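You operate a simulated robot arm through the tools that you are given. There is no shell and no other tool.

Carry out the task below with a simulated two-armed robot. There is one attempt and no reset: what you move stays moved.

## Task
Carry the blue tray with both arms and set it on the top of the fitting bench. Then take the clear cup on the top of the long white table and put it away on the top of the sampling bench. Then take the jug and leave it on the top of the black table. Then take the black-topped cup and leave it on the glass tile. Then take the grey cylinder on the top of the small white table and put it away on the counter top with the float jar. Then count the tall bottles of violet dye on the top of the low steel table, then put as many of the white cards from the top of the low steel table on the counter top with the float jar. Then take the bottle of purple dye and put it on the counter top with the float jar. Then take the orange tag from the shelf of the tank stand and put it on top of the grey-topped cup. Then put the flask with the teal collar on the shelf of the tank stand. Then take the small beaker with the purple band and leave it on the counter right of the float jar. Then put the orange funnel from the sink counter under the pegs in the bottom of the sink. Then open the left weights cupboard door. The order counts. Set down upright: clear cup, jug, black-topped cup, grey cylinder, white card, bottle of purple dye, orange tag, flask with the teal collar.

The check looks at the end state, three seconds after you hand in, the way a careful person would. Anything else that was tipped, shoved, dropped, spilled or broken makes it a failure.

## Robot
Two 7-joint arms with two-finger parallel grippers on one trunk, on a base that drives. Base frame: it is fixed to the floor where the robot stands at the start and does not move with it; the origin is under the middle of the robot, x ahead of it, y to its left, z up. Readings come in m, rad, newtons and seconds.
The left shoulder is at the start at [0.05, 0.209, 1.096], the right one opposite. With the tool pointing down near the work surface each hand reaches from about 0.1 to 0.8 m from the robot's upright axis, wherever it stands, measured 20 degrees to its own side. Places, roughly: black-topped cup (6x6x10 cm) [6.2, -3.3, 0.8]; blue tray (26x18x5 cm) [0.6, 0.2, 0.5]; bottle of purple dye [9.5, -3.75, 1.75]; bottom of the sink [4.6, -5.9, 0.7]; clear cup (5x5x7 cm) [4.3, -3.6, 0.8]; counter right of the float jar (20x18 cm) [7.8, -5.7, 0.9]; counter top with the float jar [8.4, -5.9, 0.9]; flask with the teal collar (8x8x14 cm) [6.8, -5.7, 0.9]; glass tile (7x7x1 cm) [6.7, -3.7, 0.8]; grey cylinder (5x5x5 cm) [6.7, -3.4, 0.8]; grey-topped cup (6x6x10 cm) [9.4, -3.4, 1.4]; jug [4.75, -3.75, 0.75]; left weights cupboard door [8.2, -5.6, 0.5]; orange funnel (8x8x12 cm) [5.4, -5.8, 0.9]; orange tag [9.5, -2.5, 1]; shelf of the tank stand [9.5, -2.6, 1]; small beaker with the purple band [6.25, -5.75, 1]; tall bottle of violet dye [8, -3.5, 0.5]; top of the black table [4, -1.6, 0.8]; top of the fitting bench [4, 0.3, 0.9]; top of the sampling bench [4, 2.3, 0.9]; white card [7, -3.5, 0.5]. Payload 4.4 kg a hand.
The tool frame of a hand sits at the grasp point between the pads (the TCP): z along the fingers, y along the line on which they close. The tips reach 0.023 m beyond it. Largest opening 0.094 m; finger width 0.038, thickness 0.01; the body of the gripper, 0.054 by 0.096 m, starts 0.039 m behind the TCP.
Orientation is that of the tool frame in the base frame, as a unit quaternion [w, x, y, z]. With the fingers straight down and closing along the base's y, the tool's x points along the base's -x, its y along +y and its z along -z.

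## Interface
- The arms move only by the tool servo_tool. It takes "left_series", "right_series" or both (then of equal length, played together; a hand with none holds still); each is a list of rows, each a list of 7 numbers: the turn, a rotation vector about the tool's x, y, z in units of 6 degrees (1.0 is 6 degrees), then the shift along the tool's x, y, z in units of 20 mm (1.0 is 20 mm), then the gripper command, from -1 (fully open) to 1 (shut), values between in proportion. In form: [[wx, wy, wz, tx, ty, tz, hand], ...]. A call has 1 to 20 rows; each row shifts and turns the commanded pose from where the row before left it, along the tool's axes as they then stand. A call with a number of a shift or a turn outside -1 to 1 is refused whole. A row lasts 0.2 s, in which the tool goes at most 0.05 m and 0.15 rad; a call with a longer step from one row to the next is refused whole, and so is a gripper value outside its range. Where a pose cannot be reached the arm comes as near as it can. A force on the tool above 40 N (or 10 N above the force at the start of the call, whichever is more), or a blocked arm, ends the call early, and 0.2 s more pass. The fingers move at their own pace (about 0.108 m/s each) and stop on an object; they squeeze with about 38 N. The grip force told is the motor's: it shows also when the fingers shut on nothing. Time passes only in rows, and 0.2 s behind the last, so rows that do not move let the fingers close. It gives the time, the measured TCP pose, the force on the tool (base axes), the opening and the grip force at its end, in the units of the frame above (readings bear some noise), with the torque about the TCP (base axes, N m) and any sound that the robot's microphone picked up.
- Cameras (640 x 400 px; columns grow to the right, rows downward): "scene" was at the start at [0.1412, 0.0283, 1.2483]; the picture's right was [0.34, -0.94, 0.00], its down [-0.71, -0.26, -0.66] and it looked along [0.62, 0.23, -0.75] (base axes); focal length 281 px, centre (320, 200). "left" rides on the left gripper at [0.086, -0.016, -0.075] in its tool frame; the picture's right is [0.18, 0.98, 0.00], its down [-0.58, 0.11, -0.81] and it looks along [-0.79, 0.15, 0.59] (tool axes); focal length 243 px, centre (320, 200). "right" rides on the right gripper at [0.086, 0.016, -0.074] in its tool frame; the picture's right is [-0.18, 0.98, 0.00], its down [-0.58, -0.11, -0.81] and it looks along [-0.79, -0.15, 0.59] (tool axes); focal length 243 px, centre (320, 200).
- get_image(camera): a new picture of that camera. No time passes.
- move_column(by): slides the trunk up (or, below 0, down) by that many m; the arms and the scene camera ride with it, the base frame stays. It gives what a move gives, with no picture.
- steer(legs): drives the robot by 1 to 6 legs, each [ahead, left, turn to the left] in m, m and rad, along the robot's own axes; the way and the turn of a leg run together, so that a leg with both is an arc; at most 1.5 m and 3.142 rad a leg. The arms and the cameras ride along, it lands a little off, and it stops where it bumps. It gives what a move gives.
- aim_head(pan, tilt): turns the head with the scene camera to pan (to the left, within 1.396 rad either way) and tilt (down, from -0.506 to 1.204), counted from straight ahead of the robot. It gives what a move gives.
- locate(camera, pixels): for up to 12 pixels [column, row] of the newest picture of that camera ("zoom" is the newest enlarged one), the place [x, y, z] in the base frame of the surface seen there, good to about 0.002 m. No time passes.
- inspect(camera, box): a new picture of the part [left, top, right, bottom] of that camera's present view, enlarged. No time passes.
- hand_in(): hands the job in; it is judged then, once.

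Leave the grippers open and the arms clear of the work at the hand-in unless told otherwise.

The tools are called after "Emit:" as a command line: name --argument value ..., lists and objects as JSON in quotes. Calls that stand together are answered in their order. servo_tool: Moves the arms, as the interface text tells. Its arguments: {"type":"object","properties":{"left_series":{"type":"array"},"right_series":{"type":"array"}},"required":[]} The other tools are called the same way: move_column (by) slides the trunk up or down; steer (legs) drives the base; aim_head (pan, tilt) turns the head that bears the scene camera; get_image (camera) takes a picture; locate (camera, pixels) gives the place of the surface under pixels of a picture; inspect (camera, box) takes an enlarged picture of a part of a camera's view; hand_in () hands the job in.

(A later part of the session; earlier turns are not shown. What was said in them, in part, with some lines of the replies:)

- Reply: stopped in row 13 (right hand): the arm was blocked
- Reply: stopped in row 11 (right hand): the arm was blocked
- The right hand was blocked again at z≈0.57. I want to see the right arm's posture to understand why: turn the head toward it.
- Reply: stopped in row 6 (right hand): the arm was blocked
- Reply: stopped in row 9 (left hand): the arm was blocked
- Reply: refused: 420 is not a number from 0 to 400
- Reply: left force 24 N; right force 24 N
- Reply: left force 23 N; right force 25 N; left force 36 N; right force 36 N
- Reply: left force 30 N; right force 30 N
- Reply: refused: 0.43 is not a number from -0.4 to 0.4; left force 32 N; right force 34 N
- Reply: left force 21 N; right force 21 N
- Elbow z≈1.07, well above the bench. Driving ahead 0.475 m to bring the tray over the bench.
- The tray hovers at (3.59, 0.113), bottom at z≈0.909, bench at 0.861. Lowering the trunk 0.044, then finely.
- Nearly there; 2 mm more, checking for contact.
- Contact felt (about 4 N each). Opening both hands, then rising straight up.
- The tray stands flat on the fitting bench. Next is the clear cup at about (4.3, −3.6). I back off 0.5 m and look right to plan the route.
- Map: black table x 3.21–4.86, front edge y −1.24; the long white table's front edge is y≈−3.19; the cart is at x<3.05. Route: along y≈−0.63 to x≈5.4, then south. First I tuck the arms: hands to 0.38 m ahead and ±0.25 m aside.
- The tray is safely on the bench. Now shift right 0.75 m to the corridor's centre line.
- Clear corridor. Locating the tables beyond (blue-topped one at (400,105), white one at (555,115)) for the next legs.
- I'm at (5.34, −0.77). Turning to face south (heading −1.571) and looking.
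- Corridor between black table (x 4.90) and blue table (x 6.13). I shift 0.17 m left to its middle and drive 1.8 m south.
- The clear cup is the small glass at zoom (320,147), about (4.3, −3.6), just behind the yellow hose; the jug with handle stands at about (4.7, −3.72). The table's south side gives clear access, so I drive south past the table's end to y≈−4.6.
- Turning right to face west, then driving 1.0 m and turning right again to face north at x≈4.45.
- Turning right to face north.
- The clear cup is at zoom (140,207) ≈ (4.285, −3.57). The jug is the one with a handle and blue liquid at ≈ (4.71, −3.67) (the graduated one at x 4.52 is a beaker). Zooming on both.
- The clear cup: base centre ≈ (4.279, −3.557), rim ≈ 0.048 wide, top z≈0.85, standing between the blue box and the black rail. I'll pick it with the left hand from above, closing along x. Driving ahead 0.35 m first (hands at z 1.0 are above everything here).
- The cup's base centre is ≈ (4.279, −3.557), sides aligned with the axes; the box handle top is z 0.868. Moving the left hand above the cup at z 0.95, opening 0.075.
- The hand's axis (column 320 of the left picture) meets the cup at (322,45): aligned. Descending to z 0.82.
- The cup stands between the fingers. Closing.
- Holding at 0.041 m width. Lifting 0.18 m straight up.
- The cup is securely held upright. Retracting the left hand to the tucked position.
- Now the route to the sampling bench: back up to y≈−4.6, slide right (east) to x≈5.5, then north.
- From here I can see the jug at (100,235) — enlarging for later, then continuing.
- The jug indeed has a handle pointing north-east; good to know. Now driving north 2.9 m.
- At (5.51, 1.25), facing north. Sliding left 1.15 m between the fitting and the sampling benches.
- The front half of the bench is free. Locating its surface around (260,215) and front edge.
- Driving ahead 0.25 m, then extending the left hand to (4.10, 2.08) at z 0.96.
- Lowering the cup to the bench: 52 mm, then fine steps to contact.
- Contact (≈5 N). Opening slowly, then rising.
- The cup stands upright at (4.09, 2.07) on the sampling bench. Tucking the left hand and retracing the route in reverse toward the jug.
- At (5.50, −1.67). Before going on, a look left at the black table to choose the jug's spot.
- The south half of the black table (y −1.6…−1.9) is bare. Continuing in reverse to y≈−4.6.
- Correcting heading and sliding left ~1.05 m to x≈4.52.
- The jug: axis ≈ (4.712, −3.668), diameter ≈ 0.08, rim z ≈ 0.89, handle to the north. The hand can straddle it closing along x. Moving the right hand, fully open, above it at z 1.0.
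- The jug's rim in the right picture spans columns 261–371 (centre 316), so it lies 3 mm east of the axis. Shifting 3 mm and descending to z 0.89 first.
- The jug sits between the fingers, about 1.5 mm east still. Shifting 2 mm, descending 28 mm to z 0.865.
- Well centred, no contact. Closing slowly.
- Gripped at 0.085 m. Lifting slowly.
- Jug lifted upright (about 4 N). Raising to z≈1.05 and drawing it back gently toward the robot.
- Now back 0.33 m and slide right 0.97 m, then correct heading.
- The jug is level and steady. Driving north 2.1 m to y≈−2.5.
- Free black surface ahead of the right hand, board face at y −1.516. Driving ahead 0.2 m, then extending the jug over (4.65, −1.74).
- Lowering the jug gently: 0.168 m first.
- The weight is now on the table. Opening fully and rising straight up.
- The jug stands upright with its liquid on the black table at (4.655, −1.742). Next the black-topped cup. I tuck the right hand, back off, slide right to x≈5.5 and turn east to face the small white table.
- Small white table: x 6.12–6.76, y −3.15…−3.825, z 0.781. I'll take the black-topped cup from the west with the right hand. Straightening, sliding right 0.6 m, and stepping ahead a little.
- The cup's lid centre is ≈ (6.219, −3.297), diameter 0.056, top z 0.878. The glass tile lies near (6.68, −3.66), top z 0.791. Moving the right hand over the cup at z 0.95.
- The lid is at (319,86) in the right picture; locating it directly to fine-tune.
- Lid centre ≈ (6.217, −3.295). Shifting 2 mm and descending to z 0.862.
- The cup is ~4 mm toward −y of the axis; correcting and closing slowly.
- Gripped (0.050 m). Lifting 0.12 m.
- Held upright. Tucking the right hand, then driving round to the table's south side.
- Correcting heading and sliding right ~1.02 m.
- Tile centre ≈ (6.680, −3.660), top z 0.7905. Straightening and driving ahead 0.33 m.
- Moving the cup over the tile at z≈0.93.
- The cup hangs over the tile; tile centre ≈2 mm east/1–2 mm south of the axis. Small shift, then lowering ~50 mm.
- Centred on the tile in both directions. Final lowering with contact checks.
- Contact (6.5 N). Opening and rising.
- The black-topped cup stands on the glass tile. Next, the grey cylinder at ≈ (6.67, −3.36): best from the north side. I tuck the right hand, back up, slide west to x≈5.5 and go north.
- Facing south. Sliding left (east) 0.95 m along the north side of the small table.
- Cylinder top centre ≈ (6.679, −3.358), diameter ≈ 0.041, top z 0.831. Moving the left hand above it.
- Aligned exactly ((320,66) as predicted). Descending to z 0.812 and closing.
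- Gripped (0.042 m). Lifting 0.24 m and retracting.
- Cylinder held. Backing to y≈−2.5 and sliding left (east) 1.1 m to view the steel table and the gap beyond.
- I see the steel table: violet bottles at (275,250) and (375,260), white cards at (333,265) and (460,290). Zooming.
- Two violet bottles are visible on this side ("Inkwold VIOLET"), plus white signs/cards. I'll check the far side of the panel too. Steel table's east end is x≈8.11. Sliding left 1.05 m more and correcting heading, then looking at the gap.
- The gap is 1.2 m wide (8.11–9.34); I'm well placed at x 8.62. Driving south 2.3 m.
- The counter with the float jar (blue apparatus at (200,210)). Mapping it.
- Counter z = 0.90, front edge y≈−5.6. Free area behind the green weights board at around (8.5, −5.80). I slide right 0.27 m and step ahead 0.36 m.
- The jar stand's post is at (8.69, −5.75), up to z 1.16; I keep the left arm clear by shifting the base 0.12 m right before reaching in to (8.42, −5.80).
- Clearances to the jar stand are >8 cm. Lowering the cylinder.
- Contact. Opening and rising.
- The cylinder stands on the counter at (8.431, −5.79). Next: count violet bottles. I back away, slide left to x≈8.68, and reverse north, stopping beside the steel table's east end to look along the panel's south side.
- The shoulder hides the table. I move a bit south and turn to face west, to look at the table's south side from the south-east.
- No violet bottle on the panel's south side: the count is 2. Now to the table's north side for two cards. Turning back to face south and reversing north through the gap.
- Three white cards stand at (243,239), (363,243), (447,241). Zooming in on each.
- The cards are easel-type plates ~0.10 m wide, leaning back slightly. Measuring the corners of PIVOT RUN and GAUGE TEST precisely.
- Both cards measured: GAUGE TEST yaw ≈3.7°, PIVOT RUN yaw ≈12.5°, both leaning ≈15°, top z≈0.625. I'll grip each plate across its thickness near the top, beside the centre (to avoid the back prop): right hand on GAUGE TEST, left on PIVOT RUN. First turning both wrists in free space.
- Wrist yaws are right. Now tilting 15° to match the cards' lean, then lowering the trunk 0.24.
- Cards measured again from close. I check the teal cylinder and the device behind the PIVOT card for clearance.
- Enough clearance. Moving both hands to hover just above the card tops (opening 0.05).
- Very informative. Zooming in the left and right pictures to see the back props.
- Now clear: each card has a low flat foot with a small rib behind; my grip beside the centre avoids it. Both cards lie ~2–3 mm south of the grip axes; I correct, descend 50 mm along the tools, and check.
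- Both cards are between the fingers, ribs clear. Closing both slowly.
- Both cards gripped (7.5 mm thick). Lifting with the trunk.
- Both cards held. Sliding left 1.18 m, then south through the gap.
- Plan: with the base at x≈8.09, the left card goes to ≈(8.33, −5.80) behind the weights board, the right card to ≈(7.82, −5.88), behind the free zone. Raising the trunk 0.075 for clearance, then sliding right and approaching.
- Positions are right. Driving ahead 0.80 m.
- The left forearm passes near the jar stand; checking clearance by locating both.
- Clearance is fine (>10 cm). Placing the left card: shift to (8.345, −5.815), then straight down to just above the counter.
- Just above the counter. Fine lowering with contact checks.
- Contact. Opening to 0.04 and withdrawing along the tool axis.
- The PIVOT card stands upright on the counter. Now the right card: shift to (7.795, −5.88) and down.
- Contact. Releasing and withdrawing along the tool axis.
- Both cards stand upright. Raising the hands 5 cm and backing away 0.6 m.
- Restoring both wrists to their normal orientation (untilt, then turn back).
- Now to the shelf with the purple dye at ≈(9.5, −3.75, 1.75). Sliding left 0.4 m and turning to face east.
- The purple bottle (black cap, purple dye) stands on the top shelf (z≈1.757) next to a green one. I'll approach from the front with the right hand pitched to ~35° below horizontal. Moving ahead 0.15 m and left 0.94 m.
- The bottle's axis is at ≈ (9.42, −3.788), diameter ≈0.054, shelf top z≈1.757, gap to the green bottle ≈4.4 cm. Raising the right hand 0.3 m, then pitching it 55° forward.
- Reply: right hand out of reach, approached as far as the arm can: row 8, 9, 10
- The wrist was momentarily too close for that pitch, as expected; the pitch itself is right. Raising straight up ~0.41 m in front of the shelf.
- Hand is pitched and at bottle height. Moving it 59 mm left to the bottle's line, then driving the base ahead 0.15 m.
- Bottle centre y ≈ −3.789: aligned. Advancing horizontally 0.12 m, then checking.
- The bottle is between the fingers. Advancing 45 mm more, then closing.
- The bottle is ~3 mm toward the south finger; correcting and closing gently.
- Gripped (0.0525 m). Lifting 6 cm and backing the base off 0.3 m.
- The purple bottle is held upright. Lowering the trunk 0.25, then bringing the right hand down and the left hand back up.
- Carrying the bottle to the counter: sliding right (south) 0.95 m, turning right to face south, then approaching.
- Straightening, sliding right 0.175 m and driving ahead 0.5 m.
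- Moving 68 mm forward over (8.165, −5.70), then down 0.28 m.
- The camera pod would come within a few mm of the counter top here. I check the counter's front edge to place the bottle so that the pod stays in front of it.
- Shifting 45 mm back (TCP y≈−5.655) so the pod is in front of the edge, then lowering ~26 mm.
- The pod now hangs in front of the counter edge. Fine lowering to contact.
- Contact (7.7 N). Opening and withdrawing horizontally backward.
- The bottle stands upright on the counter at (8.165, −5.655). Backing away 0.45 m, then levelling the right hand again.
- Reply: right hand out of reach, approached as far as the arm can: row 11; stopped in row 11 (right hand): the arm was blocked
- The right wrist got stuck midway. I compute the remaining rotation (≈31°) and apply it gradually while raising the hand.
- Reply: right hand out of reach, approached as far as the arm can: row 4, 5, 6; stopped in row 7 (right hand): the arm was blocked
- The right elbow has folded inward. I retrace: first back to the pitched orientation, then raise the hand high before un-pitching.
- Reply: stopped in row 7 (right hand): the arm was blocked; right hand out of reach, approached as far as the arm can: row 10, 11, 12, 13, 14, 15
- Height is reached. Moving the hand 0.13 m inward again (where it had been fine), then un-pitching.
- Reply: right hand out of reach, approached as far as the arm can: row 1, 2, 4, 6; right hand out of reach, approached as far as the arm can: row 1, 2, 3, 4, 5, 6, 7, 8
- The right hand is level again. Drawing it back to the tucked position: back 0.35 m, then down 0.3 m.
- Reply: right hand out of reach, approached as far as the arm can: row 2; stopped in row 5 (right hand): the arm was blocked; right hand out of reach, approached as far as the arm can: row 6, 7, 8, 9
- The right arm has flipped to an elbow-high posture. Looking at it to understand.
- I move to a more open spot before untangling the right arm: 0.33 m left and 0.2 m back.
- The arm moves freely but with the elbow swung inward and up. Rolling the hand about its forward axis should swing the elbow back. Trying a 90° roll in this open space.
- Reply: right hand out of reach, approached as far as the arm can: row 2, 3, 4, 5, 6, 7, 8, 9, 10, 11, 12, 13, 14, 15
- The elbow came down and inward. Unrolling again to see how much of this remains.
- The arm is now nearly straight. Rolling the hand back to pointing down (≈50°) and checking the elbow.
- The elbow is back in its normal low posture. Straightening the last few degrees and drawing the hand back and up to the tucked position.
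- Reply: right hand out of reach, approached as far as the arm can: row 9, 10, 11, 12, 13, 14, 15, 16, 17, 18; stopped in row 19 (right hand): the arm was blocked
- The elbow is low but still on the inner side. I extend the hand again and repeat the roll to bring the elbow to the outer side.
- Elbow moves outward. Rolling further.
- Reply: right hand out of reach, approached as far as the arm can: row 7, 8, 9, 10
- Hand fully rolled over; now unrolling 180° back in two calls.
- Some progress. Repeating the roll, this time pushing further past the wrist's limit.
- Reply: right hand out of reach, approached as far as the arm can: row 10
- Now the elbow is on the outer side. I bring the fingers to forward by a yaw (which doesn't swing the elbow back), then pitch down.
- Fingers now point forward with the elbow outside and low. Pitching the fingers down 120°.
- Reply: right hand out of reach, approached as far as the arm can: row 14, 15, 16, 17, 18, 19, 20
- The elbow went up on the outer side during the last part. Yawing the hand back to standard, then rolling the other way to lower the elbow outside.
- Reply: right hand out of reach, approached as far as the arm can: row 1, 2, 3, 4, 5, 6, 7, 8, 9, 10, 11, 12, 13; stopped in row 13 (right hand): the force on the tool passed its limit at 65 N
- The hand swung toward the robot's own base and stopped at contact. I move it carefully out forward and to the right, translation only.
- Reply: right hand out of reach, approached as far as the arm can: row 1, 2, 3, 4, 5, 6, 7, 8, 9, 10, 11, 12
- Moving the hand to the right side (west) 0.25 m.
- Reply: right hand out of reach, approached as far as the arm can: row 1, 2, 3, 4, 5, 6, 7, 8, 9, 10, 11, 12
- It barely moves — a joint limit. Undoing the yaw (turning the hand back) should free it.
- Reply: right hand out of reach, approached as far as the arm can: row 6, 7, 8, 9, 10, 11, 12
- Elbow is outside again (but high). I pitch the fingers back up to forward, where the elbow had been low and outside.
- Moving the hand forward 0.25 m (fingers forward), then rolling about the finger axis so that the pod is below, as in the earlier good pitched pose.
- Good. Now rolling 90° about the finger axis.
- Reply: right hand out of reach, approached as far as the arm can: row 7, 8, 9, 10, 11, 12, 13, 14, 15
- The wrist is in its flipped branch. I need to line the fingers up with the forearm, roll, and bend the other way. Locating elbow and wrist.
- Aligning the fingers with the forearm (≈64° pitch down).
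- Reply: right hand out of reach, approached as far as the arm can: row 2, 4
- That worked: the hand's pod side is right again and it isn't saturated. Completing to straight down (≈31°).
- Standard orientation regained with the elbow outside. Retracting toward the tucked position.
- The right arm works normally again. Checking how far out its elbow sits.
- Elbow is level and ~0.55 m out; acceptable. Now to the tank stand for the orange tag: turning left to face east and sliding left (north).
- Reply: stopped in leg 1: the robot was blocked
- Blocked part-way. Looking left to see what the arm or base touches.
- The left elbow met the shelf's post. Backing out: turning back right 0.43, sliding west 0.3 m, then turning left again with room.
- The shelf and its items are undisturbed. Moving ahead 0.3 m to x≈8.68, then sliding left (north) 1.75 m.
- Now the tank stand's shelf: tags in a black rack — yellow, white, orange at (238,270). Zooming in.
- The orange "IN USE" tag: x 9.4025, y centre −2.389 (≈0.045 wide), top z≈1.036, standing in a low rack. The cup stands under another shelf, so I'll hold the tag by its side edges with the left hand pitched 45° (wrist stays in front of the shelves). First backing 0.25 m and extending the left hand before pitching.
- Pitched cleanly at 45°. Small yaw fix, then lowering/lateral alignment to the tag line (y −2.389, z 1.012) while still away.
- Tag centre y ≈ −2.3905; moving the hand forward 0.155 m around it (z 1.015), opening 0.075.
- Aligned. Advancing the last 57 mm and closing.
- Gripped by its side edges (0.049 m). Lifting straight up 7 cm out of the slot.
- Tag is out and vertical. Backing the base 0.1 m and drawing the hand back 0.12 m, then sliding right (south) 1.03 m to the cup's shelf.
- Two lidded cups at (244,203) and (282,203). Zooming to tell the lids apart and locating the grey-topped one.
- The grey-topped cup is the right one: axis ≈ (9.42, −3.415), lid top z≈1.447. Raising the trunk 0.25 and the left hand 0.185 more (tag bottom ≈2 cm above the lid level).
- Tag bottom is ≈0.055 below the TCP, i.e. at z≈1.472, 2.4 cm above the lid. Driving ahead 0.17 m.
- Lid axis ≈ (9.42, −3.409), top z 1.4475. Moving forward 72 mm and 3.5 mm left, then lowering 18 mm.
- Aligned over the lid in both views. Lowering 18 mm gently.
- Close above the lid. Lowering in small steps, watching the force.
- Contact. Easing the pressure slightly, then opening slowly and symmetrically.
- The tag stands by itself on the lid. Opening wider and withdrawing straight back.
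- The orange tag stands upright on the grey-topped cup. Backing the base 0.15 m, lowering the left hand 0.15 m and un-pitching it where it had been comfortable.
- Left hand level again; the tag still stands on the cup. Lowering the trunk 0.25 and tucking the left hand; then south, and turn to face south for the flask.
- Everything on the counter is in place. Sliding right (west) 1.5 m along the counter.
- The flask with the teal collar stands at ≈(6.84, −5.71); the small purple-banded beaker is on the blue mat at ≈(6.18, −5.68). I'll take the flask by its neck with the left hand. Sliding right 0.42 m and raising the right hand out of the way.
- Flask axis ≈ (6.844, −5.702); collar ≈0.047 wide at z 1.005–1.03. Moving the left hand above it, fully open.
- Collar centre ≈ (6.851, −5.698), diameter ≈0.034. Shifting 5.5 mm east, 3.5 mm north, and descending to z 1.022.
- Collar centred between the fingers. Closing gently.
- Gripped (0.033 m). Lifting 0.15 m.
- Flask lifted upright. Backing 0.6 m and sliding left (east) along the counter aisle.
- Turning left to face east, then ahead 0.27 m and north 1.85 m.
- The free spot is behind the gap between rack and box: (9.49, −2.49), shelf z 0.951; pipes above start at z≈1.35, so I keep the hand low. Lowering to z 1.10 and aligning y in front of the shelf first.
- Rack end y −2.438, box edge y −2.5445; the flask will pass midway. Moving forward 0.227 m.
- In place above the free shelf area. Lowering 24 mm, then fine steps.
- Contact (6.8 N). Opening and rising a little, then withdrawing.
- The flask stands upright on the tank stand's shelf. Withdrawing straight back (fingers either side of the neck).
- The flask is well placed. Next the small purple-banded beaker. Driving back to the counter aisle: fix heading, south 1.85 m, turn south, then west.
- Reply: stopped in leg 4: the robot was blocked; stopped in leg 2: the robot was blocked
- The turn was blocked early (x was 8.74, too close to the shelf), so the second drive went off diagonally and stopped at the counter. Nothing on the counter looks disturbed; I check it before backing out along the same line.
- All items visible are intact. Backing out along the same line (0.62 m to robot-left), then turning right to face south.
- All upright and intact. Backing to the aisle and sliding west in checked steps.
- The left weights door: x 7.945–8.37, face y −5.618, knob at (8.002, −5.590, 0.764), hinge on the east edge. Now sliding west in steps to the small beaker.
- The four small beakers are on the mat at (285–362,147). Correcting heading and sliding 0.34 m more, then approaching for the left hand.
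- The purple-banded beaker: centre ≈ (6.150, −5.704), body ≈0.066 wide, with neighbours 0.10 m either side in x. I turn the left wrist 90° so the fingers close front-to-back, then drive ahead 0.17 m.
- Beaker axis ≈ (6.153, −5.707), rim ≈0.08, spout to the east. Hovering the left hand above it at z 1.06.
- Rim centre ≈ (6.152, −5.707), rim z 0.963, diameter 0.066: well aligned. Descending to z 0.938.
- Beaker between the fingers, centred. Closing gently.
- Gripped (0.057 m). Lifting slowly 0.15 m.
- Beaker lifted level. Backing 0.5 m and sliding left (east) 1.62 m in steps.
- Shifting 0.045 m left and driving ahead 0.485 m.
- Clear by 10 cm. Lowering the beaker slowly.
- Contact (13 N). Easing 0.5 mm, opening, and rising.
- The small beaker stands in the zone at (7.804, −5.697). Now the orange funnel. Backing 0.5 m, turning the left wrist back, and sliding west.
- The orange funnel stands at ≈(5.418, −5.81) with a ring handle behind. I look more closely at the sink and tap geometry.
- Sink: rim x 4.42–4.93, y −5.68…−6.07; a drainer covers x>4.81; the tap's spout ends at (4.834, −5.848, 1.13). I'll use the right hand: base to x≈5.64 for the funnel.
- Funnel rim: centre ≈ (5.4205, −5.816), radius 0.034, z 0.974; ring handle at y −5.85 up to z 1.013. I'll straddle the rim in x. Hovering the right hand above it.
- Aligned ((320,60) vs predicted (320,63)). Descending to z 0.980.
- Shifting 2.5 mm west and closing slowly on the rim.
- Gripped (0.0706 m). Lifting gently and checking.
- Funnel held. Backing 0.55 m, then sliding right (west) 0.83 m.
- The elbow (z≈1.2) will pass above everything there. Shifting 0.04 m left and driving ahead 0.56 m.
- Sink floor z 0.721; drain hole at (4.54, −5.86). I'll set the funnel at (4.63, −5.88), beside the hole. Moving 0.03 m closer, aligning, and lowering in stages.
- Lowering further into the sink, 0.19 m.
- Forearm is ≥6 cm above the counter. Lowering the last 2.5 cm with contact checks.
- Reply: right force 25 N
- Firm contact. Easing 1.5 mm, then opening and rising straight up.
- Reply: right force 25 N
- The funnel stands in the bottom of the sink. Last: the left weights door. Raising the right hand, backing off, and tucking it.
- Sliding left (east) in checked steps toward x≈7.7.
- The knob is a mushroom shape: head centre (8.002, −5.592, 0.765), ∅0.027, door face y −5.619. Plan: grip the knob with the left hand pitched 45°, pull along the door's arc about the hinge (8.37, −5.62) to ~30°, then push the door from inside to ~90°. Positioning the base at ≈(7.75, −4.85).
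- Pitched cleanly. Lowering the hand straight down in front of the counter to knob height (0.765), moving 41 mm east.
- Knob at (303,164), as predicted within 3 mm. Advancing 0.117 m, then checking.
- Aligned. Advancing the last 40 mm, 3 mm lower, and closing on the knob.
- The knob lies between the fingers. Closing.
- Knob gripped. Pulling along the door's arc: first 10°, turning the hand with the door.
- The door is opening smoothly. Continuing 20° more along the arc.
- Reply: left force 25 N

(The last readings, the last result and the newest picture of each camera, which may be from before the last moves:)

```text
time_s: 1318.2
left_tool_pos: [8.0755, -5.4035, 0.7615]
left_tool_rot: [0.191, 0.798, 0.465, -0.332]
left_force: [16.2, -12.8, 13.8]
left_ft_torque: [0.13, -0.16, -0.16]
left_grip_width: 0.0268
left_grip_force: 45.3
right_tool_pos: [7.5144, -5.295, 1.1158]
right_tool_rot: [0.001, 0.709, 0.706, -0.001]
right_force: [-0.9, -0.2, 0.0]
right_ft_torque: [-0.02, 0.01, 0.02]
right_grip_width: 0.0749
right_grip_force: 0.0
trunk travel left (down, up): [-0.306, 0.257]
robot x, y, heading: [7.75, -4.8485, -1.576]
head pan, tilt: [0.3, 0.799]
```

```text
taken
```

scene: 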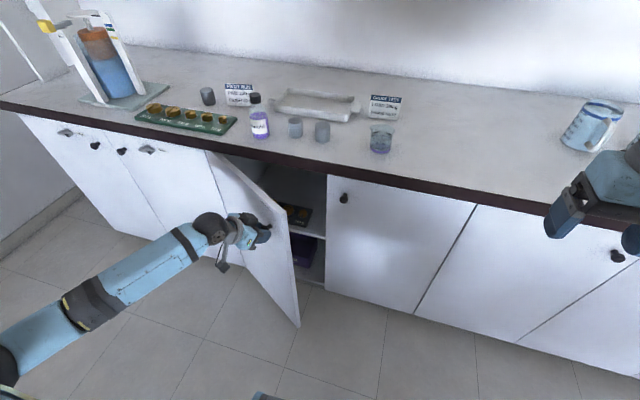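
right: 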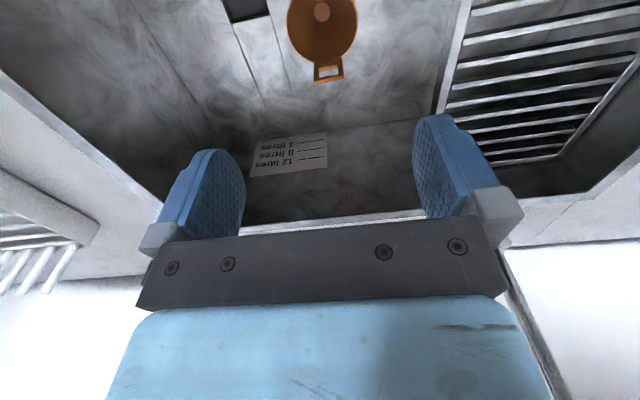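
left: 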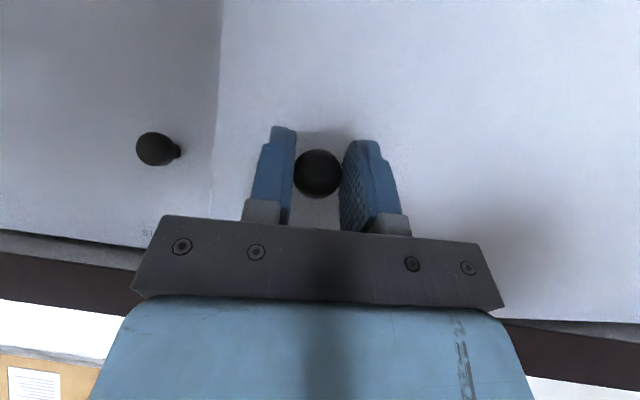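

Door at ≈30°. Continuing 15° more with the same grip.

Emit:
servo_tool --left_series '[[0.295, 0, 0.295, 0.565, 0.12, -0.558, 1], [0.295, 0, 0.295, 0.565, 0.12, -0.558, 1], [0.295, 0, 0.295, 0.565, 0.12, -0.558, 1], [0.295, 0, 0.295, 0.565, 0.12, -0.558, 1], [0.295, 0, 0.295, 0.565, 0.12, -0.558, 1], [0.295, 0, 0.295, 0.565, 0.12, -0.558, 1], [0, 0, 0, 0, 0, 0, 1]]'

Emit:
get_image --camera "scene"

```text
time_s: 1319.8
left_tool_pos: [8.1423, -5.3329, 0.7612]
left_tool_rot: [0.146, 0.852, 0.358, -0.353]
left_force: [6.3, -8.1, 15.4]
left_ft_torque: [-0.4, 0.34, -0.08]
left_grip_width: 0.0268
left_grip_force: 44.8
right_tool_pos: [7.5135, -5.2938, 1.1159]
right_tool_rot: [0.002, 0.709, 0.705, 0.0]
right_force: [-0.3, -0.9, -0.4]
right_ft_torque: [-0.01, -0.01, 0.01]
right_grip_width: 0.0752
right_grip_force: 0.1
trunk travel left (down, up): [-0.306, 0.257]
robot x, y, heading: [7.751, -4.8516, -1.579]
head pan, tilt: [0.3, 0.799]
```

```text
taken
```

scene: 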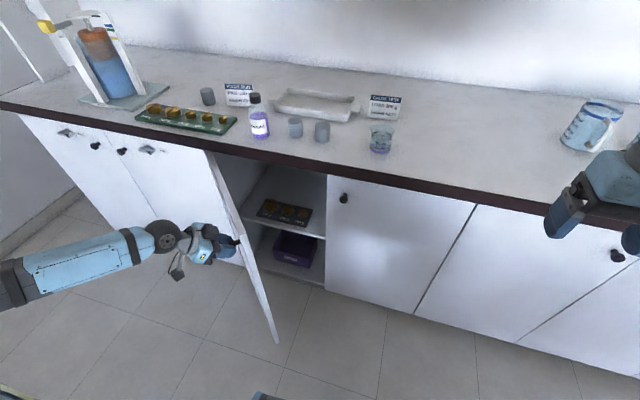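

Door at ≈45°. Continuing 20° more.

Emit:
servo_tool --left_series '[[0.295, 0, 0.295, 0.565, 0.12, -0.558, 1], [0.295, 0, 0.295, 0.565, 0.12, -0.558, 1], [0.295, 0, 0.295, 0.565, 0.12, -0.558, 1], [0.295, 0, 0.295, 0.565, 0.12, -0.558, 1], [0.295, 0, 0.295, 0.565, 0.12, -0.558, 1], [0.295, 0, 0.295, 0.565, 0.12, -0.558, 1], [0.295, 0, 0.295, 0.565, 0.12, -0.558, 1], [0.295, 0, 0.295, 0.565, 0.12, -0.558, 1], [0, 0, 0, 0, 0, 0, 1]]'

Emit:
get_image --camera "scene"

```text
time_s: 1321.8
left_tool_pos: [8.2562, -5.2743, 0.7622]
left_tool_rot: [0.081, 0.902, 0.203, -0.372]
left_force: [-5.4, 9.0, 14.6]
left_ft_torque: [-0.17, 0.51, -0.71]
left_grip_width: 0.0266
left_grip_force: 45.1
right_tool_pos: [7.5113, -5.2938, 1.1142]
right_tool_rot: [0.002, 0.708, 0.706, 0.001]
right_force: [-0.2, -0.1, -0.2]
right_ft_torque: [0.02, -0.01, -0.02]
right_grip_width: 0.0753
right_grip_force: 0.1
trunk travel left (down, up): [-0.306, 0.257]
robot x, y, heading: [7.7514, -4.8498, -1.573]
head pan, tilt: [0.3, 0.799]
```

```text
taken
```

scene: 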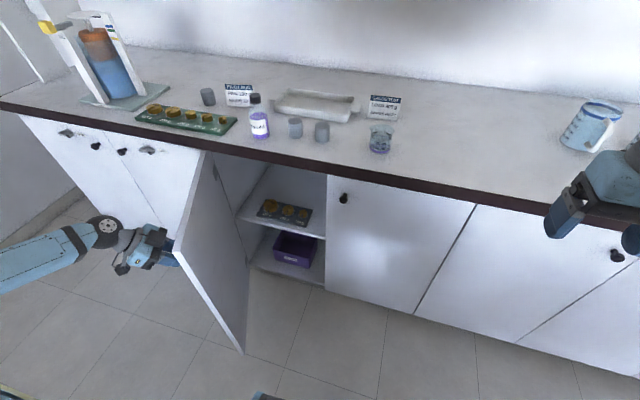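

Door at ≈66°. 12° more, then I'll release.

Emit:
servo_tool --left_series '[[0.295, 0, 0.295, 0.565, 0.1, -0.558, 1], [0.295, 0, 0.295, 0.565, 0.1, -0.558, 1], [0.295, 0, 0.295, 0.565, 0.1, -0.558, 1], [0.295, 0, 0.295, 0.565, 0.1, -0.558, 1], [0.295, 0, 0.295, 0.565, 0.1, -0.558, 1], [0, 0, 0, 0, 0, 0, 1]]'

Emit:
get_image --camera "scene"

Emit:
get_image --camera "left"

```text
time_s: 1323.2
left_tool_pos: [8.3321, -5.2588, 0.7626]
left_tool_rot: [0.042, 0.918, 0.105, -0.38]
left_force: [1.1, -8.9, 4.6]
left_ft_torque: [0.03, -0.83, 0.02]
left_grip_width: 0.0268
left_grip_force: 45.2
right_tool_pos: [7.5125, -5.2949, 1.1158]
right_tool_rot: [0.002, 0.708, 0.706, 0.0]
right_force: [-0.3, 0.3, -0.9]
right_ft_torque: [0.01, 0.04, 0.0]
right_grip_width: 0.0752
right_grip_force: 0.1
trunk travel left (down, up): [-0.306, 0.257]
robot x, y, heading: [7.7528, -4.8486, -1.578]
head pan, tilt: [0.3, 0.799]
```

```text
taken
```

scene: 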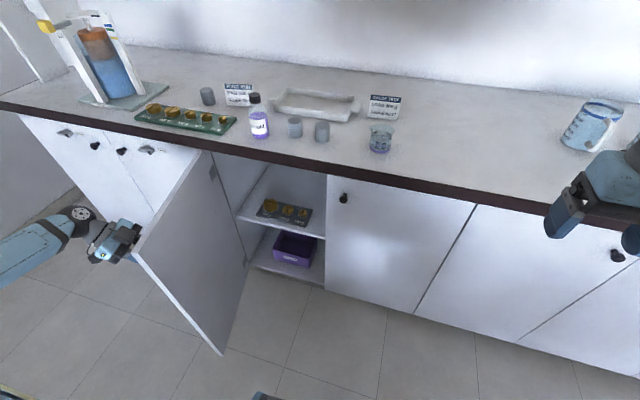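

```text
taken
```

left: 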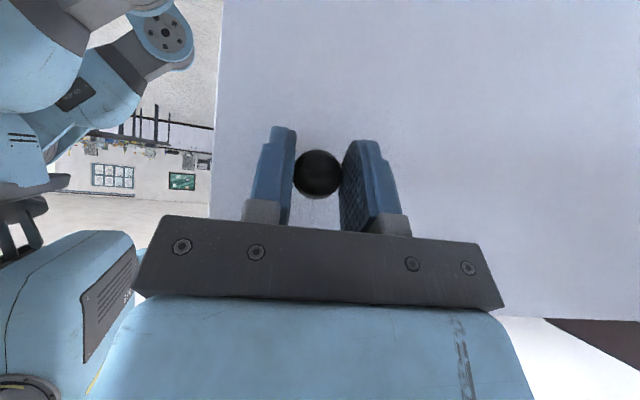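

Door at ≈78°. A last 10°.

Emit:
servo_tool --left_series '[[0.295, 0, 0.295, 0.565, 0.1, -0.558, 1], [0.295, 0, 0.295, 0.565, 0.1, -0.558, 1], [0.295, 0, 0.295, 0.565, 0.1, -0.558, 1], [0.295, 0, 0.295, 0.565, 0.1, -0.558, 1], [0, 0, 0, 0, 0, 0, 1]]'

Emit:
get_image --camera "scene"

```text
time_s: 1324.5
left_tool_pos: [8.3962, -5.2582, 0.7625]
left_tool_rot: [0.01, 0.923, 0.022, -0.384]
left_force: [-1.6, -8.5, -2.3]
left_ft_torque: [0.15, -0.76, -0.35]
left_grip_width: 0.0268
left_grip_force: 45.0
right_tool_pos: [7.5129, -5.2947, 1.1149]
right_tool_rot: [0.001, 0.71, 0.704, -0.001]
right_force: [0.5, 0.0, -1.1]
right_ft_torque: [0.01, -0.02, 0.03]
right_grip_width: 0.075
right_grip_force: 0.1
trunk travel left (down, up): [-0.306, 0.257]
robot x, y, heading: [7.7507, -4.8498, -1.58]
head pan, tilt: [0.3, 0.799]
stopped in row 5 (left hand): the force on the tool passed its limit at 41 N (the readings are from after the stop); the commanded pose is now the measured one
```

```text
taken
```

scene: 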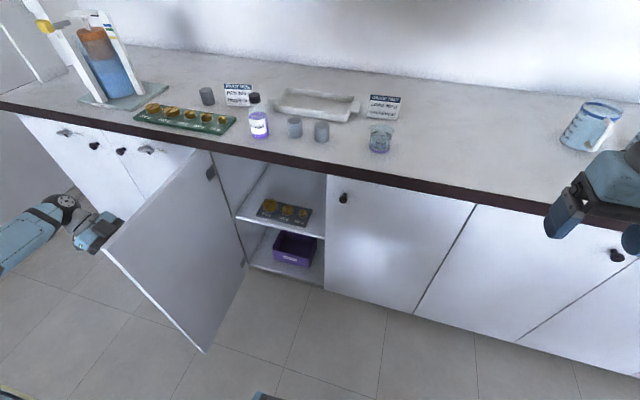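

The door stands at ≈88°. Opening the fingers and rising up off the knob (slightly away from the door).

Emit:
servo_tool --left_series '[[0, 0, 0, 0, 0, 0, 0.2], [0, 0, 0, 0, 0, 0, -0.2], [0, 0, 0, 0, 0, 0, -0.4], [0, 0, 0, 0, 0, 0, -0.4]]'

Emit:
servo_tool --left_series '[[0, 0, 0, -0.3, 0, -0.45, -0.4], [0, 0, 0, -0.57, 0, -0.846, -0.4], [0, 0, 0, -0.57, 0, -0.846, -0.4], [0, 0, 0, -0.57, 0, -0.846, -0.4], [0, 0, 0, -0.57, 0, -0.846, -0.4], [0, 0, 0, 0, 0, 0, -0.4]]'

Emit:
get_image --camera "scene"

Emit:
get_image --camera "left"

```text
time_s: 1325.5
left_tool_pos: [8.3963, -5.2561, 0.7628]
left_tool_rot: [0.009, 0.923, 0.022, -0.383]
left_force: [-0.1, -0.3, -0.1]
left_ft_torque: [-0.02, 0.0, -0.02]
left_grip_width: 0.0657
left_grip_force: 0.1
right_tool_pos: [7.5123, -5.2941, 1.1161]
right_tool_rot: [0.001, 0.709, 0.705, 0.001]
right_force: [-0.5, -0.3, -0.5]
right_ft_torque: [-0.02, 0.01, -0.01]
right_grip_width: 0.0754
right_grip_force: 0.0
trunk travel left (down, up): [-0.306, 0.257]
robot x, y, heading: [7.7536, -4.8492, -1.579]
head pan, tilt: [0.3, 0.799]
```

```text
time_s: 1326.9
left_tool_pos: [8.4139, -5.2537, 0.8527]
left_tool_rot: [0.009, 0.923, 0.023, -0.383]
left_force: [0.3, -0.3, -0.3]
left_ft_torque: [-0.01, -0.02, -0.01]
left_grip_width: 0.0659
left_grip_force: 0.1
right_tool_pos: [7.512, -5.296, 1.1159]
right_tool_rot: [0.001, 0.709, 0.705, 0.001]
right_force: [-0.1, 0.3, 0.4]
right_ft_torque: [0.03, 0.0, 0.01]
right_grip_width: 0.0752
right_grip_force: 0.0
trunk travel left (down, up): [-0.306, 0.257]
robot x, y, heading: [7.7497, -4.85, -1.582]
head pan, tilt: [0.3, 0.799]
```

```text
taken
```

scene: 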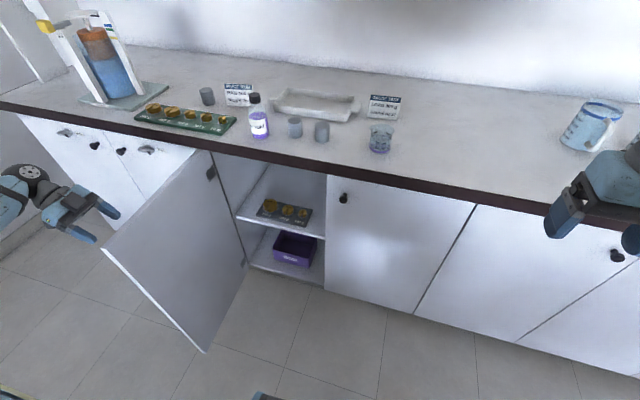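

```text
taken
```

left: 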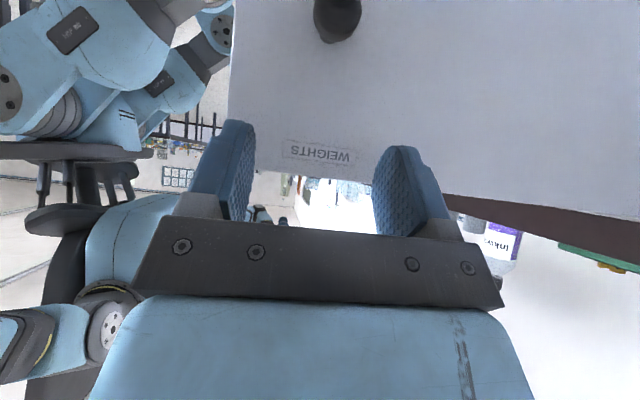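

Free of the knob; the door stays open at ≈90°. Rising further to z≈1.09.

Emit:
servo_tool --left_series '[[0, 0, 0, -0.709, 0, -0.705, -0.4], [0, 0, 0, -0.709, 0, -0.705, -0.4], [0, 0, 0, -0.709, 0, -0.705, -0.4], [0, 0, 0, -0.709, 0, -0.705, -0.4], [0, 0, 0, -0.709, 0, -0.705, -0.4], [0, 0, 0, -0.709, 0, -0.705, -0.4], [0, 0, 0, -0.709, 0, -0.705, -0.4], [0, 0, 0, -0.709, 0, -0.705, -0.4], [0, 0, 0, -0.709, 0, -0.705, -0.4], [0, 0, 0, -0.709, 0, -0.705, -0.4], [0, 0, 0, -0.709, 0, -0.705, -0.4], [0, 0, 0, -0.709, 0, -0.705, -0.4], [0, 0, 0, 0, 0, 0, -0.4]]'

```text
time_s: 1329.7
left_tool_pos: [8.4153, -5.2538, 1.0945]
left_tool_rot: [0.009, 0.923, 0.023, -0.383]
left_force: [0.3, 0.4, -0.5]
left_ft_torque: [0.01, 0.0, -0.03]
left_grip_width: 0.066
left_grip_force: 0.1
right_tool_pos: [7.513, -5.2939, 1.114]
right_tool_rot: [0.002, 0.709, 0.706, 0.0]
right_force: [-0.7, 0.3, -0.1]
right_ft_torque: [0.01, 0.02, 0.03]
right_grip_width: 0.0755
right_grip_force: 0.0
trunk travel left (down, up): [-0.306, 0.257]
robot x, y, heading: [7.754, -4.8518, -1.577]
head pan, tilt: [0.3, 0.799]
```

Moving the hand west and a little south, above the door, then turning it back to face south.

Emit:
servo_tool --left_series '[[0, 0, 0, -0.72, 0.505, 0.727, -0.4], [0, 0, 0, -0.72, 0.505, 0.727, -0.4], [0, 0, 0, -0.72, 0.505, 0.727, -0.4], [0, 0, 0, -0.72, 0.505, 0.727, -0.4], [0, 0, 0, -0.72, 0.505, 0.727, -0.4], [0, 0, 0, -0.72, 0.505, 0.727, -0.4], [0, 0, 0, -0.72, 0.505, 0.727, -0.4], [0, 0, 0, -0.72, 0.505, 0.727, -0.4], [0, 0, 0, -0.72, 0.505, 0.727, -0.4], [0, 0, 0, -0.72, 0.505, 0.727, -0.4], [0, 0, 0, -0.72, 0.505, 0.727, -0.4], [0, 0, 0, -0.72, 0.505, 0.727, -0.4], [0, 0, 0, -0.72, 0.505, 0.727, -0.4], [0, 0, 0, 0, 0, 0, -0.4]]'

Emit:
servo_tool --left_series '[[-0.695, 0, -0.691, 0, 0, 0, -0.4], [-0.695, 0, -0.691, 0, 0, 0, -0.4], [-0.695, 0, -0.691, 0, 0, 0, -0.4], [-0.695, 0, -0.691, 0, 0, 0, -0.4], [-0.695, 0, -0.691, 0, 0, 0, -0.4], [-0.695, 0, -0.691, 0, 0, 0, -0.4], [-0.695, 0, -0.691, 0, 0, 0, -0.4], [-0.695, 0, -0.691, 0, 0, 0, -0.4], [-0.695, 0, -0.691, 0, 0, 0, -0.4], [-0.695, 0, -0.691, 0, 0, 0, -0.4], [-0.695, 0, -0.691, 0, 0, 0, -0.4], [-0.695, 0, -0.691, 0, 0, 0, -0.4], [-0.695, 0, -0.691, 0, 0, 0, -0.4], [-0.695, 0, -0.691, 0, 0, 0, -0.4], [-0.695, 0, -0.691, 0, 0, 0, -0.4], [0, 0, 0, 0, 0, 0, -0.4]]'

Emit:
get_image --camera "scene"

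```text
time_s: 1332.7
left_tool_pos: [8.1538, -5.4013, 1.0894]
left_tool_rot: [0.01, 0.923, 0.025, -0.384]
left_force: [0.1, -0.4, -0.2]
left_ft_torque: [-0.05, -0.05, 0.02]
left_grip_width: 0.0659
left_grip_force: 0.1
right_tool_pos: [7.5131, -5.2939, 1.1154]
right_tool_rot: [0.002, 0.709, 0.705, -0.001]
right_force: [0.4, 0.6, -0.2]
right_ft_torque: [0.0, -0.01, 0.0]
right_grip_width: 0.0754
right_grip_force: 0.0
trunk travel left (down, up): [-0.306, 0.257]
robot x, y, heading: [7.7511, -4.8504, -1.579]
head pan, tilt: [0.3, 0.799]
```

```text
time_s: 1336.1
left_tool_pos: [8.1559, -5.3989, 1.0922]
left_tool_rot: [0.274, 0.646, 0.659, -0.269]
left_force: [-0.5, -0.5, 0.1]
left_ft_torque: [-0.01, 0.05, -0.02]
left_grip_width: 0.0656
left_grip_force: 0.0
right_tool_pos: [7.5123, -5.2939, 1.1144]
right_tool_rot: [0.002, 0.709, 0.705, 0.001]
right_force: [0.7, -0.1, 0.6]
right_ft_torque: [0.03, -0.04, 0.01]
right_grip_width: 0.0754
right_grip_force: 0.0
trunk travel left (down, up): [-0.306, 0.257]
robot x, y, heading: [7.7508, -4.8471, -1.58]
head pan, tilt: [0.3, 0.799]
```

```text
taken
```

scene: 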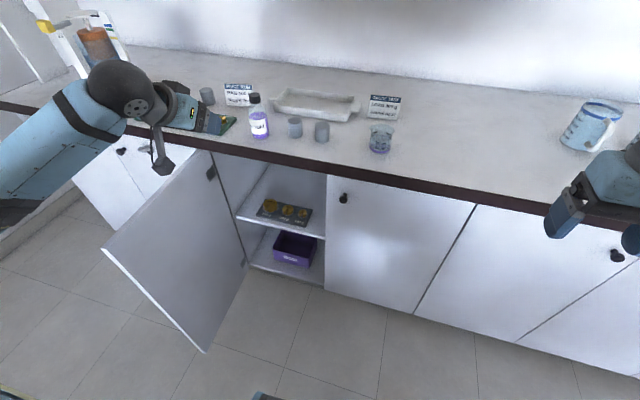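

The hand is back in its pitched, south-facing pose. Backing the base 0.3 m, then un-pitching the left hand.

Emit:
steer --legs '[[-0.3, 0, 0]]'

Emit:
servo_tool --left_series '[[0, 0, 0, -0.35, -0.8, 0.35, -0.5], [0, 0, 0, -0.35, -0.8, 0.35, -0.5], [0, 0, 0, -0.35, -0.8, 0.35, -0.5], [0, 0, 0, -0.35, -0.8, 0.35, -0.5], [0, 0, 0, -0.35, -0.8, 0.35, -0.5], [0, 0, 0, -0.35, -0.8, 0.35, -0.5], [0, 0, 0, -0.35, -0.8, 0.35, -0.5], [0, 0, 0, -0.35, -0.8, 0.35, -0.5], [0, 0, 0, 0, 0, 0, -0.5]]'

Emit:
servo_tool --left_series '[[0, 0.833, 0, 0, 0, 0, -0.5], [0, 0.833, 0, 0, 0, 0, -0.5], [0, 0.833, 0, 0, 0, 0, -0.5], [0, 0.833, 0, 0, 0, 0, -0.5], [0, 0.833, 0, 0, 0, 0, -0.5], [0, 0.833, 0, 0, 0, 0, -0.5], [0, 0.833, 0, 0, 0, 0, -0.5], [0, 0.833, 0, 0, 0, 0, -0.5], [0, 0.833, 0, 0, 0, 0, -0.5], [0, 0, 0, 0, 0, 0, -0.5]]'

Emit:
get_image --camera "scene"

```text
time_s: 1338.2
left_tool_pos: [8.1583, -5.1036, 1.0928]
left_tool_rot: [0.275, 0.645, 0.66, -0.268]
left_force: [0.2, 0.9, 0.1]
left_ft_torque: [-0.02, -0.01, 0.0]
left_grip_width: 0.0658
left_grip_force: 0.0
right_tool_pos: [7.5149, -5.0, 1.1141]
right_tool_rot: [0.002, 0.709, 0.705, 0.0]
right_force: [0.0, 0.2, -0.4]
right_ft_torque: [-0.03, 0.02, 0.02]
right_grip_width: 0.0751
right_grip_force: 0.1
trunk travel left (down, up): [-0.306, 0.257]
robot x, y, heading: [7.7554, -4.5575, -1.575]
head pan, tilt: [0.3, 0.799]
```

```text
time_s: 1340.2
left_tool_pos: [8.0317, -5.1861, 1.0922]
left_tool_rot: [0.274, 0.646, 0.66, -0.268]
left_force: [0.7, -0.8, 0.1]
left_ft_torque: [-0.03, -0.03, -0.02]
left_grip_width: 0.0704
left_grip_force: 0.1
right_tool_pos: [7.5164, -4.9994, 1.1153]
right_tool_rot: [0.001, 0.708, 0.706, 0.001]
right_force: [0.5, 0.6, -0.4]
right_ft_torque: [-0.02, 0.02, 0.01]
right_grip_width: 0.0752
right_grip_force: 0.1
trunk travel left (down, up): [-0.306, 0.257]
robot x, y, heading: [7.7556, -4.5478, -1.574]
head pan, tilt: [0.3, 0.799]
```

```text
time_s: 1342.3
left_tool_pos: [8.032, -5.1856, 1.0933]
left_tool_rot: [0.0, 0.699, 0.715, 0.001]
left_force: [-0.1, 1.2, 0.1]
left_ft_torque: [-0.02, -0.02, 0.02]
left_grip_width: 0.0707
left_grip_force: 0.0
right_tool_pos: [7.5151, -4.9997, 1.115]
right_tool_rot: [0.002, 0.708, 0.706, 0.0]
right_force: [-0.4, 0.1, -0.4]
right_ft_torque: [-0.02, 0.0, -0.01]
right_grip_width: 0.0751
right_grip_force: 0.1
trunk travel left (down, up): [-0.306, 0.257]
robot x, y, heading: [7.7572, -4.5555, -1.571]
head pan, tilt: [0.3, 0.799]
```

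```text
taken
```

scene: 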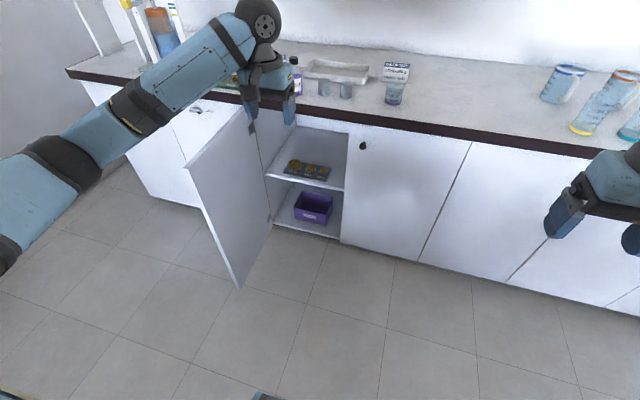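

The door is wide open, and the hand is level. Tucking the left hand and opening both grippers.

Emit:
servo_tool --left_series '[[0, 0, 0, 0.9, 0, 0, -1], [0, 0, 0, 0.9, 0, 0, -1], [0, 0, 0, 0.9, 0, 0, -1], [0, 0, 0, 0.9, 0, 0, -1], [0, 0, 0, 0.9, 0, 0, -1], [0, 0, 0, 0.9, 0, 0, -1], [0, 0, 0, 0.9, 0, 0, -1], [0, 0, 0, 0.9, 0, 0, -1], [0, 0, 0, 0.9, 0, 0, -1], [0, 0, 0, 0.9, 0, 0, -1], [0, 0, 0, 0.6, 0, 0, -1], [0, 0, 0, 0, 0, 0, -1]]' --right_series '[[0, 0, 0, 0, 0, 0, -1], [0, 0, 0, 0, 0, 0, -1], [0, 0, 0, 0, 0, 0, -1], [0, 0, 0, 0, 0, 0, -1], [0, 0, 0, 0, 0, 0, -1], [0, 0, 0, 0, 0, 0, -1], [0, 0, 0, 0, 0, 0, -1], [0, 0, 0, 0, 0, 0, -1], [0, 0, 0, 0, 0, 0, -1], [0, 0, 0, 0, 0, 0, -1], [0, 0, 0, 0, 0, 0, -1], [0, 0, 0, 0, 0, 0, -1]]'

Emit:
aim_head --pan 0.2 --tilt 0.5

Emit:
inspect --camera "scene" --box '[100, 40, 420, 300]'

```text
time_s: 1345.0
left_tool_pos: [8.029, -4.992, 1.0917]
left_tool_rot: [0.001, 0.7, 0.714, -0.001]
left_force: [-0.1, 0.1, -0.3]
left_ft_torque: [-0.01, -0.04, 0.05]
left_grip_width: 0.0939
left_grip_force: 0.0
right_tool_pos: [7.5149, -5.0007, 1.1141]
right_tool_rot: [0.002, 0.708, 0.706, 0.001]
right_force: [0.1, -0.4, -0.1]
right_ft_torque: [-0.01, 0.0, -0.03]
right_grip_width: 0.094
right_grip_force: 0.0
trunk travel left (down, up): [-0.306, 0.257]
robot x, y, heading: [7.7551, -4.5526, -1.575]
head pan, tilt: [0.3, 0.799]
```

```text
time_s: 1345.8
left_tool_pos: [8.0286, -4.9943, 1.0914]
left_tool_rot: [0.0, 0.7, 0.714, -0.001]
left_force: [0.5, 0.3, 0.7]
left_ft_torque: [0.01, 0.01, -0.02]
left_grip_width: 0.0938
left_grip_force: 0.0
right_tool_pos: [7.517, -5.0003, 1.115]
right_tool_rot: [0.001, 0.709, 0.706, 0.001]
right_force: [0.2, 0.1, -0.4]
right_ft_torque: [-0.01, 0.01, 0.0]
right_grip_width: 0.094
right_grip_force: 0.1
trunk travel left (down, up): [-0.306, 0.257]
robot x, y, heading: [7.7556, -4.5555, -1.574]
head pan, tilt: [0.201, 0.499]
```

```text
1.54 times, centred on (260, 170) of scene
```

zoom: 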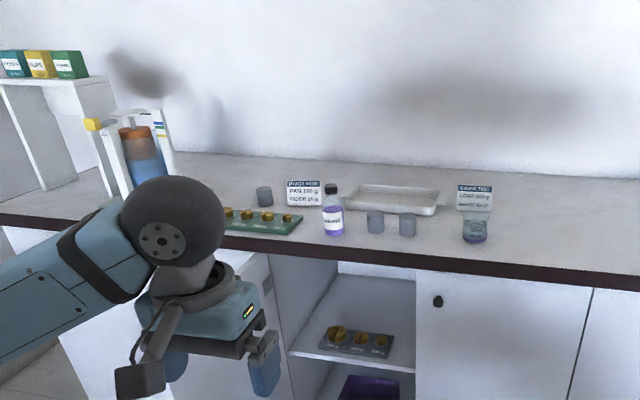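

Counter: all items upright, door open. I also want to verify the tag and flask across the room: turning left 0.9 rad in place (clear space) and looking.

Emit:
steer --legs '[[0, 0, 0.9]]'

Emit:
aim_head --pan 1.2 --tilt 0.05

Emit:
get_image --camera "scene"

```text
time_s: 1348.5
left_tool_pos: [8.2691, -4.6067, 1.0913]
left_tool_rot: [0.001, 0.314, 0.949, 0.0]
left_force: [-0.8, 0.6, 0.1]
left_ft_torque: [-0.05, -0.01, -0.02]
left_grip_width: 0.0941
left_grip_force: 0.0
right_tool_pos: [7.9603, -5.0153, 1.1149]
right_tool_rot: [0.001, 0.325, 0.946, 0.001]
right_force: [0.7, -0.1, -0.1]
right_ft_torque: [-0.01, -0.02, -0.04]
right_grip_width: 0.0939
right_grip_force: 0.0
trunk travel left (down, up): [-0.306, 0.257]
robot x, y, heading: [7.7516, -4.5576, -0.664]
head pan, tilt: [0.201, 0.499]
```

```text
time_s: 1349.8
left_tool_pos: [8.2691, -4.6065, 1.0906]
left_tool_rot: [0.001, 0.314, 0.949, 0.0]
left_force: [0.0, 0.0, 0.2]
left_ft_torque: [-0.01, 0.0, -0.01]
left_grip_width: 0.0938
left_grip_force: 0.1
right_tool_pos: [7.9589, -5.0162, 1.114]
right_tool_rot: [0.002, 0.326, 0.945, 0.0]
right_force: [0.4, 0.3, 0.0]
right_ft_torque: [-0.01, -0.02, 0.02]
right_grip_width: 0.0942
right_grip_force: 0.1
trunk travel left (down, up): [-0.306, 0.257]
robot x, y, heading: [7.7553, -4.5521, -0.665]
head pan, tilt: [1.201, 0.051]
```

```text
taken
```

scene: 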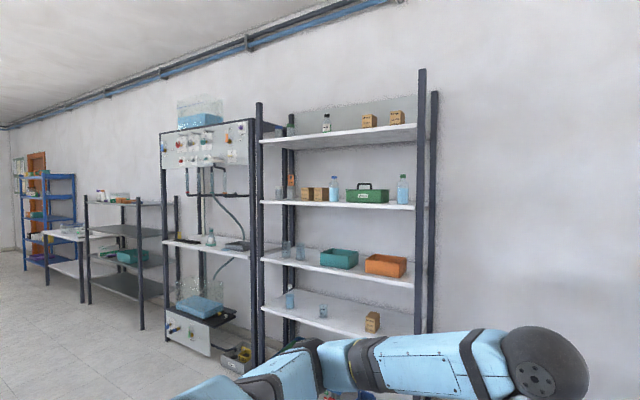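

Emit:
inspect --camera "scene" --box '[250, 100, 350, 210]'

Emit:
inspect --camera "scene" --box '[160, 200, 270, 270]'

```text
3.64 times, centred on (300, 155) of scene
```

zoom: 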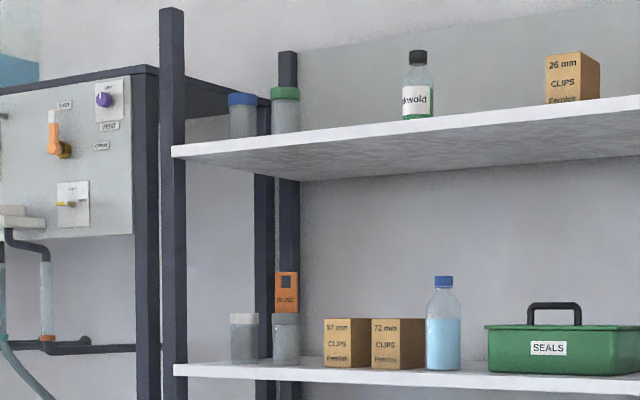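

```text
5.71 times, centred on (215, 235) of scene
```

zoom: 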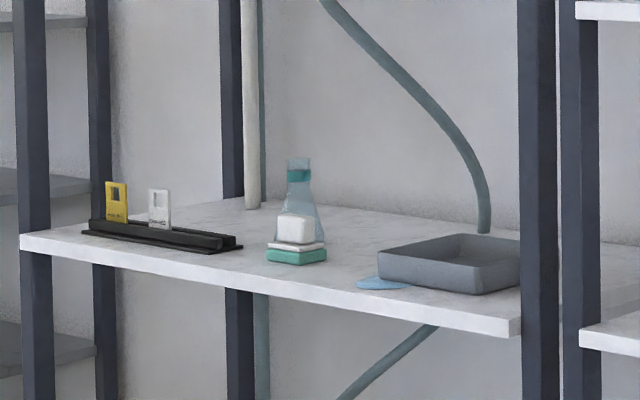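

Tag stands on the grey-topped cup and the flask on the shelf. One last check of the steel table (bottle count) and the tile: turning left 1.2 rad more and looking north.

Emit:
steer --legs '[[0, 0, 1.2]]'

Emit:
aim_head --pan 0.9 --tilt 0.35

Emit:
get_image --camera "scene"

```text
time_s: 1353.1
left_tool_pos: [7.9928, -4.0958, 1.0918]
left_tool_rot: [0.001, -0.272, 0.962, 0.0]
left_force: [0.0, -0.5, 0.1]
left_ft_torque: [0.0, 0.05, -0.02]
left_grip_width: 0.094
left_grip_force: 0.2
right_tool_pos: [8.2597, -4.5363, 1.1138]
right_tool_rot: [0.001, -0.261, 0.965, 0.002]
right_force: [-0.4, -0.7, 0.5]
right_ft_torque: [0.01, -0.03, -0.01]
right_grip_width: 0.0941
right_grip_force: 0.1
trunk travel left (down, up): [-0.306, 0.257]
robot x, y, heading: [7.754, -4.5561, 0.527]
head pan, tilt: [1.201, 0.051]
```

```text
time_s: 1353.9
left_tool_pos: [7.9934, -4.0972, 1.0917]
left_tool_rot: [0.001, -0.272, 0.962, 0.0]
left_force: [-0.3, 0.2, -0.3]
left_ft_torque: [-0.01, 0.01, -0.01]
left_grip_width: 0.0941
left_grip_force: 0.0
right_tool_pos: [8.2594, -4.5358, 1.1145]
right_tool_rot: [0.0, -0.261, 0.965, 0.002]
right_force: [0.3, -0.5, -0.8]
right_ft_torque: [0.01, -0.03, 0.02]
right_grip_width: 0.0943
right_grip_force: 0.1
trunk travel left (down, up): [-0.306, 0.257]
robot x, y, heading: [7.7515, -4.5549, 0.527]
head pan, tilt: [0.901, 0.351]
```

```text
taken
```

scene: 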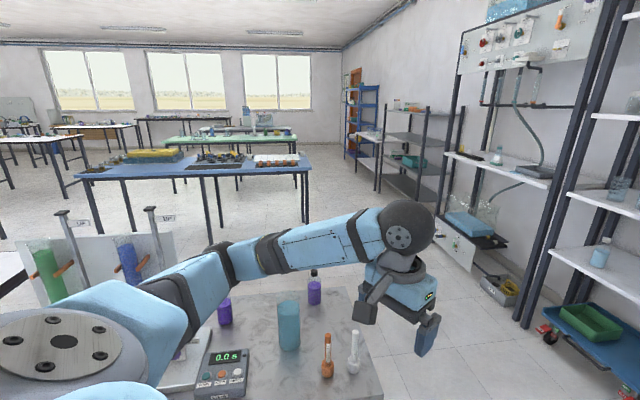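

Two violet bottles confirmed. A look at the tile with the black-topped cup.

Emit:
aim_head --pan 1.39 --tilt 0.4

Emit:
get_image --camera "scene"

```text
time_s: 1354.9
left_tool_pos: [7.9932, -4.0951, 1.0914]
left_tool_rot: [0.001, -0.273, 0.962, 0.0]
left_force: [-0.5, 0.1, 0.3]
left_ft_torque: [-0.01, 0.01, -0.02]
left_grip_width: 0.0941
left_grip_force: 0.0
right_tool_pos: [8.2591, -4.5353, 1.1144]
right_tool_rot: [0.0, -0.262, 0.965, 0.001]
right_force: [0.1, -0.2, -0.4]
right_ft_torque: [0.01, -0.02, -0.04]
right_grip_width: 0.0939
right_grip_force: 0.0
trunk travel left (down, up): [-0.306, 0.257]
robot x, y, heading: [7.7544, -4.5532, 0.526]
head pan, tilt: [1.389, 0.4]
```

```text
taken
```

scene: 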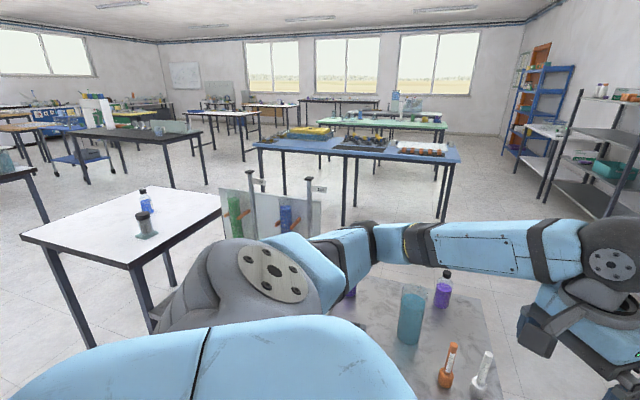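

Everything is in place: cup on the tile, tag on the cup, flask on the shelf, funnel in the sink, door open, both grippers open and arms clear. Handing in.

Emit:
hand_in

```text
The job is handed in.
```

I carried out every step in the order you gave and handed the job in. I don't have the check's result, only what I saw in the cameras.

| Item | Where it is now |
|---|---|
| Blue tray | Fitting bench, carried with both arms |
| Clear cup | Sampling bench, upright |
| Jug | Black table, upright, liquid still in it |
| Black-topped cup | On the glass tile |
| Grey cylinder | Counter top with the float jar |
| Two white cards | Counter top with the float jar, standing |
| Bottle of purple dye | Counter top with the float jar, upright, about 6 cm from the front edge |
| Orange tag | Standing on edge on the grey-topped cup |
| Flask with the teal collar | Shelf of the tank stand, upright |
| Small beaker with the purple band | Right of the float jar, upright |
| Orange funnel | Standing in the bottom of the sink |
| Left weights cupboard door | Open to about 88° |

I counted two tall bottles of violet dye on the low steel table, so I moved two cards: "PIVOT RUN" and "GAUGE TEST". A third card, "FLOAT RUN", stays on the table.

- **Bumps:** The robot was blocked three times. While turning, it stopped against the shelf unit twice, probably its left elbow on the end post. The second time, the next drive ran off at an angle until the base stopped at the counter. I saw nothing tipped or moved afterwards, and the tag and the shelf items were still standing.
- **Right arm:** It jammed after placing the purple bottle and took some time to untangle. Its hand touched the robot's own base once.
- **Last look:** Before handing in I looked again at the counter, the tag, the flask and the glass tile, and all were as I left them. I last saw the tray, clear cup, jug and funnel when I set them down.

Both grippers are open, and the arms are clear of the work.
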